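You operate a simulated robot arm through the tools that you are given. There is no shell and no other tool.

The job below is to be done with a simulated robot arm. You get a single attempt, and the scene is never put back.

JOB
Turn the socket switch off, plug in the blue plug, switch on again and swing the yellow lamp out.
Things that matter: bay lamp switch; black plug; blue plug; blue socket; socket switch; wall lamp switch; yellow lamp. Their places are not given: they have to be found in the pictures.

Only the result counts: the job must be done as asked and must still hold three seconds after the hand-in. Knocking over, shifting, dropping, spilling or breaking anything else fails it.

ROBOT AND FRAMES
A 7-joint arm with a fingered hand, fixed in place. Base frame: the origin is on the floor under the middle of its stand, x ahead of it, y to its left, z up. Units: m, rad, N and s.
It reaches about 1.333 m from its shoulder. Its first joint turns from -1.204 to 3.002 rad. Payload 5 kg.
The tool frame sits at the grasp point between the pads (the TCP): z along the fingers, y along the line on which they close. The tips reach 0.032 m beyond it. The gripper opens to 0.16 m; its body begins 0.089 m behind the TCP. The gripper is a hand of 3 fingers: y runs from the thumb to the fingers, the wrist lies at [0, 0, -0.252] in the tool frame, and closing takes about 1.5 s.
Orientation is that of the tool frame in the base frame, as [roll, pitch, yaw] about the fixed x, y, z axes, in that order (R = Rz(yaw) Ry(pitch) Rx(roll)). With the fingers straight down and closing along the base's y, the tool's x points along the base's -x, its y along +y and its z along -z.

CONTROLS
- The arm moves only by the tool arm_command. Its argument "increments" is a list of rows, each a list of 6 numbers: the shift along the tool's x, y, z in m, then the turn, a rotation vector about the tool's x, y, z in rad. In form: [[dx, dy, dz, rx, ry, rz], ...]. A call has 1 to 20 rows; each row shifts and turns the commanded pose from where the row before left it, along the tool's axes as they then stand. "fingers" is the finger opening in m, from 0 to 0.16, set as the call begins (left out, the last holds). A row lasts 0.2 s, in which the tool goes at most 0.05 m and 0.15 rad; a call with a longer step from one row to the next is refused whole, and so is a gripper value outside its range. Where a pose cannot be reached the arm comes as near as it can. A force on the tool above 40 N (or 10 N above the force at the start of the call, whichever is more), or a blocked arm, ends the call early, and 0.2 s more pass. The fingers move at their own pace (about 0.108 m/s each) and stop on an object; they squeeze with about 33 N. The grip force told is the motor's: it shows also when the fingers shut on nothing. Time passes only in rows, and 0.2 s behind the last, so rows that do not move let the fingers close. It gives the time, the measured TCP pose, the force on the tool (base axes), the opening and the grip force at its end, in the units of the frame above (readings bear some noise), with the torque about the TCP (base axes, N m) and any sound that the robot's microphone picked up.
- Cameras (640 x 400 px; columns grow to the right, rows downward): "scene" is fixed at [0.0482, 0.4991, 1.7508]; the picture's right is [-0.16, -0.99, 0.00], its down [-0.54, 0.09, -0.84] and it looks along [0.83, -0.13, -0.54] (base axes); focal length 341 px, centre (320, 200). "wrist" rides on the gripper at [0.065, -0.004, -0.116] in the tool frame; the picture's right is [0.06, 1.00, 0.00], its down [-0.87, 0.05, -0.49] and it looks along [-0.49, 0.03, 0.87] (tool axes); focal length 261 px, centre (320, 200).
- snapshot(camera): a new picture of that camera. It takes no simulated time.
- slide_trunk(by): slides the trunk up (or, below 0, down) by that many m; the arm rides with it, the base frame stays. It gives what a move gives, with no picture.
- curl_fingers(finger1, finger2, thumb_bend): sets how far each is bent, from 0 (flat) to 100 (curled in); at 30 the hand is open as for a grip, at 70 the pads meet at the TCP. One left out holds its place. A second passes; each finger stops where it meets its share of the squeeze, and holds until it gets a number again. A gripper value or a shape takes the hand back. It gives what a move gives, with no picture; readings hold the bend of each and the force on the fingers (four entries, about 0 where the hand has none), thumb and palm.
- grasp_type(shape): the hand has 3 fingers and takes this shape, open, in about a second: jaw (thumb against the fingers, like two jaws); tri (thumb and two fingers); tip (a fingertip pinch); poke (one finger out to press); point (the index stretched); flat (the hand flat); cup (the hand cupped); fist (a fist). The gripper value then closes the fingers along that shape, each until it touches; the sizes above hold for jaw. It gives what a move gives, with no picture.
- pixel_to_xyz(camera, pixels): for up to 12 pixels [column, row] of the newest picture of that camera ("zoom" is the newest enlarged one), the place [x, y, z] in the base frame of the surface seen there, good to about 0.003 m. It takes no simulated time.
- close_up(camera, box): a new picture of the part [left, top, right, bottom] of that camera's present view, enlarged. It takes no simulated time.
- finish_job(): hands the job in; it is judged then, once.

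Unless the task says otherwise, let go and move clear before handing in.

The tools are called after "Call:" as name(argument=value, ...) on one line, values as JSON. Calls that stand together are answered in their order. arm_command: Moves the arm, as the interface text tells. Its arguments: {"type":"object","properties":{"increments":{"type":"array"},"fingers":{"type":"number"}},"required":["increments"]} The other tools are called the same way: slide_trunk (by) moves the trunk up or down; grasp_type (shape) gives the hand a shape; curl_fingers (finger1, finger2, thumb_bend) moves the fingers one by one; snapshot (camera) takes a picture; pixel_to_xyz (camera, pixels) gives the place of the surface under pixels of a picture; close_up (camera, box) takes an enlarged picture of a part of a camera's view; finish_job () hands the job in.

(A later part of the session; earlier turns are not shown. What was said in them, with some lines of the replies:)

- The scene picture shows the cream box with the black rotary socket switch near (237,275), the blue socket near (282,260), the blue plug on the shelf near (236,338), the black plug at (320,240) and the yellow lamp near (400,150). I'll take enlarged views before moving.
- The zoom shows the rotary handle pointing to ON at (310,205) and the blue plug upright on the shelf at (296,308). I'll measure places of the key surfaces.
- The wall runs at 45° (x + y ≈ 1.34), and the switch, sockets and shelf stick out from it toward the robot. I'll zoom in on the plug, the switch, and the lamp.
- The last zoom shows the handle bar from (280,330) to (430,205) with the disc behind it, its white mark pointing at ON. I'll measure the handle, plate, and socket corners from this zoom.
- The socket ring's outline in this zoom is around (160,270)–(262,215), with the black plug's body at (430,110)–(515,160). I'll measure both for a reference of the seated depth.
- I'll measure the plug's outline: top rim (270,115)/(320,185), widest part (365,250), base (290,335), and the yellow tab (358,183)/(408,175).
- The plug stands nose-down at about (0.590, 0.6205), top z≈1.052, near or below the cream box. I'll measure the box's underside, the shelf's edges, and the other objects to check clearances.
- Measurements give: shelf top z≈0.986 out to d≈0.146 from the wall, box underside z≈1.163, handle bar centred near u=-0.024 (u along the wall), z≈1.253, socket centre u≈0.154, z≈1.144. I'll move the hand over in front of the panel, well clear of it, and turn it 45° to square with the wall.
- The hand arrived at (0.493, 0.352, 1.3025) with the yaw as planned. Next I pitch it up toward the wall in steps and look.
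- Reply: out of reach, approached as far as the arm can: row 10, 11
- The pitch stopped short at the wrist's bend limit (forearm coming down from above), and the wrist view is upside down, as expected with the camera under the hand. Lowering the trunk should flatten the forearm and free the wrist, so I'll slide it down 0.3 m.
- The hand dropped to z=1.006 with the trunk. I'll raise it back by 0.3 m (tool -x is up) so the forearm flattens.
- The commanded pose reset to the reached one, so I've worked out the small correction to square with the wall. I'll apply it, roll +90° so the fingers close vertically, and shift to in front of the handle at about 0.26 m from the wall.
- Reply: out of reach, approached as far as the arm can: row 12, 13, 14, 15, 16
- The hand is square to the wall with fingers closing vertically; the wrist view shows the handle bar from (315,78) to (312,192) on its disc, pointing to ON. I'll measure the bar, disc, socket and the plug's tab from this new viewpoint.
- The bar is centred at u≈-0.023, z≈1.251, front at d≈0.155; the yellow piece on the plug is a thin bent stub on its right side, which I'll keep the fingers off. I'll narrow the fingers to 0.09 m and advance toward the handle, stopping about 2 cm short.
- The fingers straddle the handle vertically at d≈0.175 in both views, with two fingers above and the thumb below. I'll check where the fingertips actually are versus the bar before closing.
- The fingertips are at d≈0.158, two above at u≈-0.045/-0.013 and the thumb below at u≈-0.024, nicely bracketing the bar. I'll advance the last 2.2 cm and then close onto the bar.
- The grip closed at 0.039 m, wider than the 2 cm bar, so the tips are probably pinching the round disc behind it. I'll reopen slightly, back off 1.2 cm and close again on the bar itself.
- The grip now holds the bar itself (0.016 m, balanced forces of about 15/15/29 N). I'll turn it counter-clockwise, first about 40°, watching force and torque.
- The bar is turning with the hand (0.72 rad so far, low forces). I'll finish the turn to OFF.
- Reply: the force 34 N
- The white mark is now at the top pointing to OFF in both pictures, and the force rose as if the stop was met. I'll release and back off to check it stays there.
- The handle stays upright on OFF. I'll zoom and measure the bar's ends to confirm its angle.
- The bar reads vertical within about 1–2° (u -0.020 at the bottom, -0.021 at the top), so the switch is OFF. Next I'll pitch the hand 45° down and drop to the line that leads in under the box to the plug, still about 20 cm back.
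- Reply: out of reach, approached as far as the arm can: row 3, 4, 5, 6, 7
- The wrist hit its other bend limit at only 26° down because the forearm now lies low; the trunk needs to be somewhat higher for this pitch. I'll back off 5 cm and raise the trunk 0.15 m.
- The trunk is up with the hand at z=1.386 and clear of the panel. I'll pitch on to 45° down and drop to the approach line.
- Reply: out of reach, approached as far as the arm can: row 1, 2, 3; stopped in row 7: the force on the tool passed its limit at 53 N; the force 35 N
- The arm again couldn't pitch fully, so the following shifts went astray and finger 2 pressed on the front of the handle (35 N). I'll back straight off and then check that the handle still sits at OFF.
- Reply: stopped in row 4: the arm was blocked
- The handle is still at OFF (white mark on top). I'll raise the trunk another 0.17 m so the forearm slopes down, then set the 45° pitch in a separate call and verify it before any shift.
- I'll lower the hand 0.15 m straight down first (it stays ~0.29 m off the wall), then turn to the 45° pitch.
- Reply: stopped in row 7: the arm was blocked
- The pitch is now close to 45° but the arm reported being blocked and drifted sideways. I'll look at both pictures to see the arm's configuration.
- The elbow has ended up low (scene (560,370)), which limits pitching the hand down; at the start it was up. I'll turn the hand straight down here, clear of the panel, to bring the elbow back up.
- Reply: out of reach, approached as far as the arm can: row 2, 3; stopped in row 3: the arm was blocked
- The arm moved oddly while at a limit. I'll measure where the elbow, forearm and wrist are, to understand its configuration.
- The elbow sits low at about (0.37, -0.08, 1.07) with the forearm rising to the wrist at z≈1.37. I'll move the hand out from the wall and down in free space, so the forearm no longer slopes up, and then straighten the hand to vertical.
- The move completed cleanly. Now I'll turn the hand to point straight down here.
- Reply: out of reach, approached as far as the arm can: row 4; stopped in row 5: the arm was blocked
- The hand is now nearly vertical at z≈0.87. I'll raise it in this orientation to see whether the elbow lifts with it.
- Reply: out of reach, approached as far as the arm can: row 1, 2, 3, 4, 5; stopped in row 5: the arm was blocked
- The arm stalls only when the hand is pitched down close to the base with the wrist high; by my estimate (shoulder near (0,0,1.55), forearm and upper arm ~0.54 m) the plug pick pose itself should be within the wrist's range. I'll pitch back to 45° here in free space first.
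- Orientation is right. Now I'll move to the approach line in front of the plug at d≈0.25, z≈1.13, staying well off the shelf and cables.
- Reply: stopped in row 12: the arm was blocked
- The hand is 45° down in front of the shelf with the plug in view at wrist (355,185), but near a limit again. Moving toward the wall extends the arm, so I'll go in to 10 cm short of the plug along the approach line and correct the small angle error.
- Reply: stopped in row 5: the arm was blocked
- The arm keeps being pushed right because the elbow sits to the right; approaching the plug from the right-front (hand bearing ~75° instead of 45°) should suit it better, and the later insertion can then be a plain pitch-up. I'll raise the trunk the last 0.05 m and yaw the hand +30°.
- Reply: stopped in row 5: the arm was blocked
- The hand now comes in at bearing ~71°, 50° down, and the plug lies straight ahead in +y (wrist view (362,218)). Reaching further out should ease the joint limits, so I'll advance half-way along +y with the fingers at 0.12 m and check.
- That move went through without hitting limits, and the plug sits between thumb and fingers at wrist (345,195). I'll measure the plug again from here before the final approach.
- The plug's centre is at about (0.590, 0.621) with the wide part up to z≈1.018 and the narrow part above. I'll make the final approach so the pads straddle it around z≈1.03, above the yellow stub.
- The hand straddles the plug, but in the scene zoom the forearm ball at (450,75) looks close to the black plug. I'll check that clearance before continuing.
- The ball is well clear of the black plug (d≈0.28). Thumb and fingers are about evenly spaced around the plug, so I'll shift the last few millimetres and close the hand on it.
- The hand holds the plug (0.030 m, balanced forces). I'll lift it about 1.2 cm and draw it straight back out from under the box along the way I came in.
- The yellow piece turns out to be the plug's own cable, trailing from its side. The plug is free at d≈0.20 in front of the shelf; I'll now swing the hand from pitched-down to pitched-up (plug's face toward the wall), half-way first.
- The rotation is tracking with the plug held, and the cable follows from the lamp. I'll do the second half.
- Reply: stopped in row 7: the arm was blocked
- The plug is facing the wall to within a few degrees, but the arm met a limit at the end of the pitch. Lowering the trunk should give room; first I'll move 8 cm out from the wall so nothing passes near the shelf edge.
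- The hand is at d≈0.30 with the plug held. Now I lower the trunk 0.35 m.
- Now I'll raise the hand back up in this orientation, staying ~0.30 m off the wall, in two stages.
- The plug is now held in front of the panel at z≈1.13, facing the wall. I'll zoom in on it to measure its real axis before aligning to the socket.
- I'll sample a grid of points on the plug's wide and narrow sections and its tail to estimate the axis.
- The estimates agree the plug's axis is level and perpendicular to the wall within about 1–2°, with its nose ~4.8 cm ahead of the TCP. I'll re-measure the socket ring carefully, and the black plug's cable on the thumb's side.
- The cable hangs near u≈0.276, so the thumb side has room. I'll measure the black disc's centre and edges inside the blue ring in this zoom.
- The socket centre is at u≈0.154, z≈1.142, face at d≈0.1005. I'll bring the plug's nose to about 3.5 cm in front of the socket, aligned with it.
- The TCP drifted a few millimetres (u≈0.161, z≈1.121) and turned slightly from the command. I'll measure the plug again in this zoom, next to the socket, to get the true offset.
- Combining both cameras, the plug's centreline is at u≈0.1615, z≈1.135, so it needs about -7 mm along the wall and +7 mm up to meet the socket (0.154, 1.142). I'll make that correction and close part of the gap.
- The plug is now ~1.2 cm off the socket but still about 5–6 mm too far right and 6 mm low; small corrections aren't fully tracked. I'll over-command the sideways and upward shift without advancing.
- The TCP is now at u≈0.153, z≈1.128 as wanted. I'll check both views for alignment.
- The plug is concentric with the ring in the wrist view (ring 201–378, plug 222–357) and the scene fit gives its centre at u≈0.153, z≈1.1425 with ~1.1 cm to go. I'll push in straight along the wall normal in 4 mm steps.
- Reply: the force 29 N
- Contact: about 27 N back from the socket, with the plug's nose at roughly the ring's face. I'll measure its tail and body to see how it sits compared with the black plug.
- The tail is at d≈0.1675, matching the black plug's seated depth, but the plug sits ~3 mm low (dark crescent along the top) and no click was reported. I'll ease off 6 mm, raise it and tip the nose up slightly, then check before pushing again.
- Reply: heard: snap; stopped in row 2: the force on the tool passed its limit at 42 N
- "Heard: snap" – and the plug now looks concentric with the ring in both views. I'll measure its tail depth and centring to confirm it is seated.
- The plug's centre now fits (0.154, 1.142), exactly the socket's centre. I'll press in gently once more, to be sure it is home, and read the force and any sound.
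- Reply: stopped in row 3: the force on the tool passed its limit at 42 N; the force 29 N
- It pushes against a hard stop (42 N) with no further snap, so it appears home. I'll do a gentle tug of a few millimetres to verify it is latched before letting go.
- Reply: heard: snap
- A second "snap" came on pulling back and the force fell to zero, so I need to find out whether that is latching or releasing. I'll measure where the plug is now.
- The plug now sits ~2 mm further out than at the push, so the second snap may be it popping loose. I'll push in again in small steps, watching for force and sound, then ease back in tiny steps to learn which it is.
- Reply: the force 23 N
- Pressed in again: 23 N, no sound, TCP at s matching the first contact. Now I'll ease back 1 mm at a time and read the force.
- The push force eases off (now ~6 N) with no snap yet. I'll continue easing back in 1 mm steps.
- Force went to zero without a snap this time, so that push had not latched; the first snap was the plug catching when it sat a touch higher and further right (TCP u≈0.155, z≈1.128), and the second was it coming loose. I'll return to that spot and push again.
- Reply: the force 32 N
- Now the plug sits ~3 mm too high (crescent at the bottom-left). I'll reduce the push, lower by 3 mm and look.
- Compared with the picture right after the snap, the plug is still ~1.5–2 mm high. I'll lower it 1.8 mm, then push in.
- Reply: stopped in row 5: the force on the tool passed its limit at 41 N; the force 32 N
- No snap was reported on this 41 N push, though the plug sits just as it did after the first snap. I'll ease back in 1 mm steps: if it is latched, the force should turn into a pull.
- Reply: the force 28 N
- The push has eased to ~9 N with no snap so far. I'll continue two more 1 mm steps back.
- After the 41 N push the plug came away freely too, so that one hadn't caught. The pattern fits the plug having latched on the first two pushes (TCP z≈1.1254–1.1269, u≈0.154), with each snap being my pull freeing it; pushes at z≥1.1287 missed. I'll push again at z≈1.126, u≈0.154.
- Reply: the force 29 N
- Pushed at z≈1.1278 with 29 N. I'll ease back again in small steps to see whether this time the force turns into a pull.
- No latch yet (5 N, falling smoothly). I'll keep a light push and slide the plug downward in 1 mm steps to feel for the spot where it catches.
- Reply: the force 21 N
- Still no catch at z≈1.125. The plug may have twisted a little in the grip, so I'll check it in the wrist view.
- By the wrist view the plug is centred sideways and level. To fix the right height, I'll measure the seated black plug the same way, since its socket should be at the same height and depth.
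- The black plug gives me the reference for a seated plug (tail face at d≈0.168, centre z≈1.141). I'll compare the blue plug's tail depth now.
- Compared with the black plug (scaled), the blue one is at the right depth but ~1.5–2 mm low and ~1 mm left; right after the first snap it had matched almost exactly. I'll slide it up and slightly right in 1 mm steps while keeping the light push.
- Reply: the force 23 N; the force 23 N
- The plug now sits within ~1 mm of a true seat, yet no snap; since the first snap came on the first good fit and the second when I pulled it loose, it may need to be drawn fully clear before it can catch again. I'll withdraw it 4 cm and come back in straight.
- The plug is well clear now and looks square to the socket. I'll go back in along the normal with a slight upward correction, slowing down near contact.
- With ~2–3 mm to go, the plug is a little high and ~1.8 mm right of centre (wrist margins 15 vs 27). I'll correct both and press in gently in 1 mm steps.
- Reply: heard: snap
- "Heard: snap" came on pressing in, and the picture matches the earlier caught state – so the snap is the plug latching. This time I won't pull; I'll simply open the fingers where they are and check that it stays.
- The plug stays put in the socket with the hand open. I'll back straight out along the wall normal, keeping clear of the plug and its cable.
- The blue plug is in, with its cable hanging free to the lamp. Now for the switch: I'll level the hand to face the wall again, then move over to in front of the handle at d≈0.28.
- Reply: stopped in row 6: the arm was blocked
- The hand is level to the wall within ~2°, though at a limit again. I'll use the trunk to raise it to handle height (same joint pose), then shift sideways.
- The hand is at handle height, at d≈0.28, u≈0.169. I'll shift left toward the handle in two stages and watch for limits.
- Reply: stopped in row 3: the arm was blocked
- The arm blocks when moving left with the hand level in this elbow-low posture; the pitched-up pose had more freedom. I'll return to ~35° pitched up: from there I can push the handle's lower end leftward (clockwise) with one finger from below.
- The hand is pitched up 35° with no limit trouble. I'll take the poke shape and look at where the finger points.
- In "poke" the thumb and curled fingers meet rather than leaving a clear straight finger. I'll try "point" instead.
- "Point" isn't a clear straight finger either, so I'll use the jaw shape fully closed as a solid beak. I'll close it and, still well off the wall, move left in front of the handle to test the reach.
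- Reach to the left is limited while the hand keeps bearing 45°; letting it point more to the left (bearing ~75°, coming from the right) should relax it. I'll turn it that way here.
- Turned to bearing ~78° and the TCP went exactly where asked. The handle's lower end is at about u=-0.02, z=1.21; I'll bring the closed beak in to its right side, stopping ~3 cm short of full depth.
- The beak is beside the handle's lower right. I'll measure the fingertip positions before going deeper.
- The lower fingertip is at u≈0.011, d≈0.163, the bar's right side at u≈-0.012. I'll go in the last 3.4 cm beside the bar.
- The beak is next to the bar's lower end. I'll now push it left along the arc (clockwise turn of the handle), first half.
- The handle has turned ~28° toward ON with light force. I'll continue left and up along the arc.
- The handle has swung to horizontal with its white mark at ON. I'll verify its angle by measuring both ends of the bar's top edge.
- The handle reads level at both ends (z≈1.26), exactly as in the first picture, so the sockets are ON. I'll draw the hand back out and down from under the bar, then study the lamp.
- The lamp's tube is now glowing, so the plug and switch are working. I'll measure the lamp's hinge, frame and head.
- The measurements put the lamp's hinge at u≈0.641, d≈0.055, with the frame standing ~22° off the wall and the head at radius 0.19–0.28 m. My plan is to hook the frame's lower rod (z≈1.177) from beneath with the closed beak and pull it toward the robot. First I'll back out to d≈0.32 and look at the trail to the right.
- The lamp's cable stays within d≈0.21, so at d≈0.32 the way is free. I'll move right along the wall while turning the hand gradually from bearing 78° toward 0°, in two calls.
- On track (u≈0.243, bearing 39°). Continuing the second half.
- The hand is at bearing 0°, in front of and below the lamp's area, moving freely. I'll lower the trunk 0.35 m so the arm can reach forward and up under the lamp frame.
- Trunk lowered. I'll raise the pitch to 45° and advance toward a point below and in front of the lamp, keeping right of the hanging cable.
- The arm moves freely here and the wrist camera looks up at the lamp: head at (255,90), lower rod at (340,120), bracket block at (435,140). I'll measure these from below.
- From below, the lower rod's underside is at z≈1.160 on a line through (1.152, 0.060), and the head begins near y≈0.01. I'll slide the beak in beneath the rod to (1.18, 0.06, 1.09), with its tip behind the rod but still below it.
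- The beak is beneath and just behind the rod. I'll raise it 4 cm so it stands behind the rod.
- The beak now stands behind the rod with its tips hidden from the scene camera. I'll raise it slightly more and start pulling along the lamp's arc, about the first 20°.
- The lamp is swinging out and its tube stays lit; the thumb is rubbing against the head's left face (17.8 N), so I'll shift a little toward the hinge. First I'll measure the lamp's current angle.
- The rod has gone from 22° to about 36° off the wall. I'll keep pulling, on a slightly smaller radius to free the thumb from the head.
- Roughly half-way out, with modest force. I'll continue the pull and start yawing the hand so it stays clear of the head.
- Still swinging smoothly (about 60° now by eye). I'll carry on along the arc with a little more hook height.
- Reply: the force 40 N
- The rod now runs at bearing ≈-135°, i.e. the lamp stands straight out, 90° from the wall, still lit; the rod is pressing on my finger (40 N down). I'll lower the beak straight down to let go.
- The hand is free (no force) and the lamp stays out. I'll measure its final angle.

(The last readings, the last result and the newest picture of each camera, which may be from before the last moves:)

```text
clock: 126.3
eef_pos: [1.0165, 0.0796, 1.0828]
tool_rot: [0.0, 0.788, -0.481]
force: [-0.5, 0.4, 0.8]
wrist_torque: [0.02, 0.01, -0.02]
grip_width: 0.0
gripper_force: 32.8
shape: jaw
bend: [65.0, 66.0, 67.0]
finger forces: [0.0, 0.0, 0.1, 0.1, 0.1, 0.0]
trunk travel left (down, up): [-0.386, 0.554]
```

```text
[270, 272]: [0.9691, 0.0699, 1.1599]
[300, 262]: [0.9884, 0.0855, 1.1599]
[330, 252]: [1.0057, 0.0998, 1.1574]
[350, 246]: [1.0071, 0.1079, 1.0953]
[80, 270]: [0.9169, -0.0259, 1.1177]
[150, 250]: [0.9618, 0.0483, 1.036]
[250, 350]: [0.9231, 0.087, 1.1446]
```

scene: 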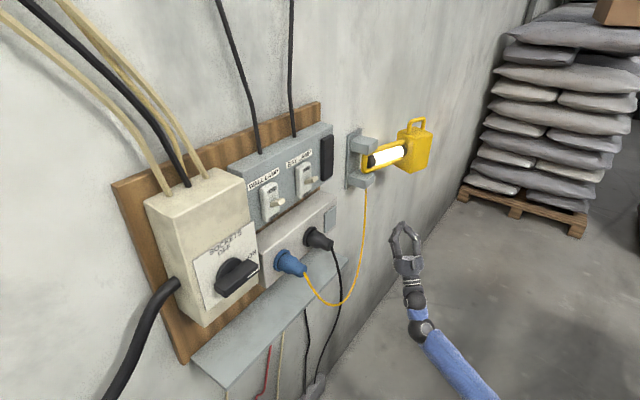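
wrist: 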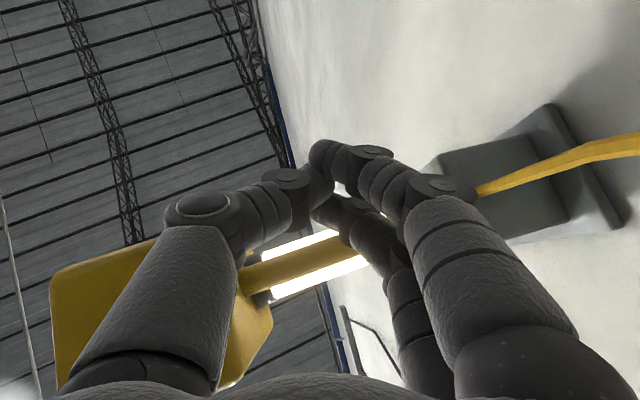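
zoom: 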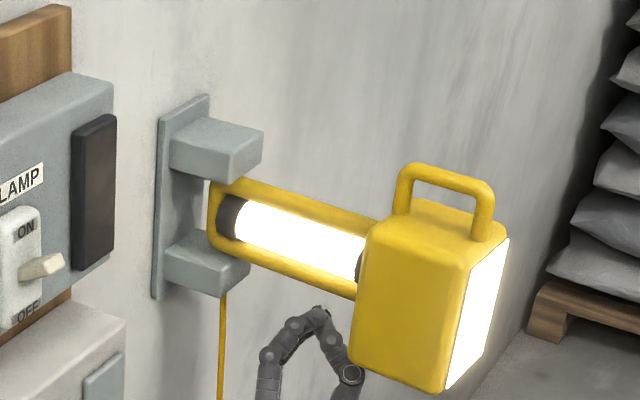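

The lamp stands about 94° from the wall, fully out, and still glows. I'll lower the hand further and withdraw it toward the robot's right, away from the lamp and its cable.

Call:
arm_command(increments=[[0.0248, 0, -0.0248, 0, 0, 0], [0.0248, 0, -0.0248, 0, 0, 0], [-0.0155, -0.0302, -0.0155, 0, 0, 0], [-0.0155, -0.0302, -0.0155, 0, 0, 0], [-0.0155, -0.0302, -0.0155, 0, 0, 0], [-0.0155, -0.0302, -0.0155, 0, 0, 0], [-0.0155, -0.0302, -0.0155, 0, 0, 0], [-0.0155, -0.0302, -0.0155, 0, 0, 0]])

Call:
snapshot(camera="scene")

```text
clock: 128.1
eef_pos: [0.8152, -0.0164, 1.0103]
tool_rot: [-0.001, 0.788, -0.483]
force: [-0.2, -0.7, -1.0]
wrist_torque: [0.01, 0.0, -0.01]
grip_width: 0.0001
gripper_force: 33.0
shape: jaw
bend: [65.0, 66.0, 67.0]
finger forces: [0.0, 0.0, 0.1, 0.1, 0.0, 0.0]
trunk travel left (down, up): [-0.386, 0.554]
```

```text
taken
```

scene: 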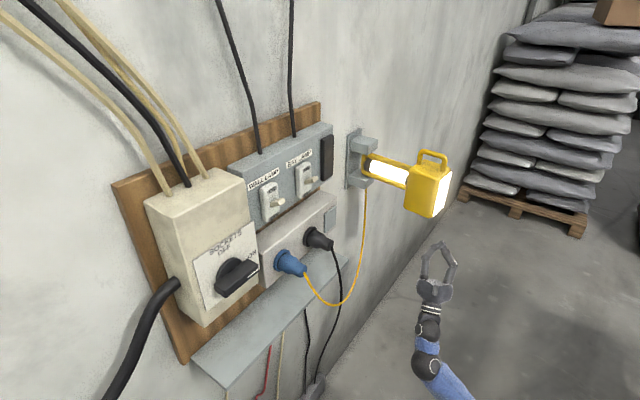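

Hand clear, lamp out and lit, blue plug seated, handle at ON. I'll move a bit farther away and take final zooms of the panel and lamp.

Call:
arm_command(increments=[[0.0044, -0.0359, -0.0098, 0, 0, 0], [0.0044, -0.0359, -0.0098, 0, 0, 0], [0.0044, -0.0359, -0.0098, 0, 0, 0], [0.0044, -0.0359, -0.0098, 0, 0, 0], [0, 0, 0, 0, 0, 0], [0, 0, 0, 0, 0, 0]], fingers=0.1)

Call:
close_up(camera="scene", box=[140, 130, 360, 330])

Call:
close_up(camera="scene", box=[335, 100, 475, 230])

Call:
pixel_to_xyz(camera="zoom", pixels=[[245, 232], [280, 245], [310, 260], [245, 178], [290, 190], [325, 203]])

```text
clock: 129.5
eef_pos: [0.7374, -0.1402, 0.9707]
tool_rot: [-0.001, 0.786, -0.48]
force: [1.5, 0.7, 0.2]
wrist_torque: [-0.02, 0.0, -0.02]
grip_width: 0.0996
gripper_force: 0.0
shape: jaw
bend: [71.0, 71.0, 69.0]
finger forces: [0.0, 0.0, 0.0, 0.1, 0.0, 0.1]
trunk travel left (down, up): [-0.386, 0.554]
```

```text
2.00 times, centred on (250, 230) of scene
```

zoom: 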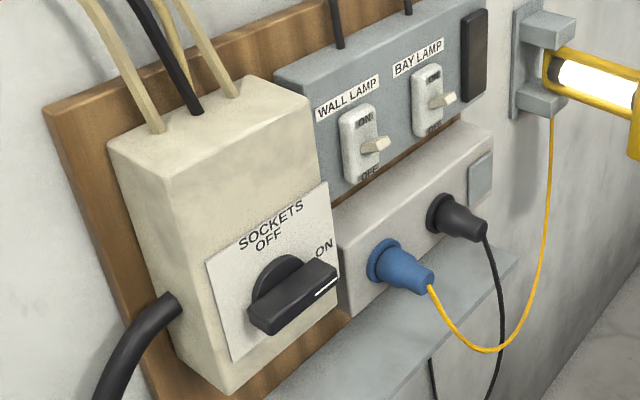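

```text
3.08 times, centred on (405, 165) of scene
```

zoom: 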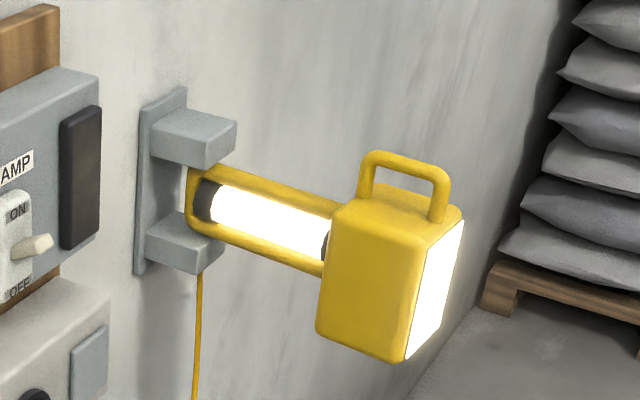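

```text
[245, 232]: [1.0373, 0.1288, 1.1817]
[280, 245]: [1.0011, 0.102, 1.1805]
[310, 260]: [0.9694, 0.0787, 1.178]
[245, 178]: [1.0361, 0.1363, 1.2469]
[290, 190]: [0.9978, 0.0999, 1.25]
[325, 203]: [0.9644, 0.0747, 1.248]
```

The last pictures confirm the result. The handle points to ON at zoom (325,285), the blue plug is seated at (400,265), and the black plug and both lamp switches are as they were. The yellow lamp stands about 95° out from the wall and is lit. The hand is open and well clear, so I'm handing the job in.

Call:
finish_job()

```text
The job is handed in.
```

The job is done and handed in. In order:

1. **Switch off:** I turned the socket switch to OFF before touching the plug.
2. **Blue plug:** It is latched in the blue socket and stayed there when I opened the hand. It caught early on, but a test tug pulled it out again, so I reseated it with the switch still off.
3. **Switch on:** I turned the switch back to ON, and the handle sits level exactly as it did at the start. The lamp lit as soon as it was on.
4. **Yellow lamp:** It now stands about 95° from the wall and is still lit. It stayed put after the hand let go.

The black plug, the wall lamp switch and the bay lamp switch look unchanged in the final pictures. While positioning for the plug, one finger pressed on the front of the socket switch handle, but it stayed at OFF and nothing moved. The hand is open and clear of everything.
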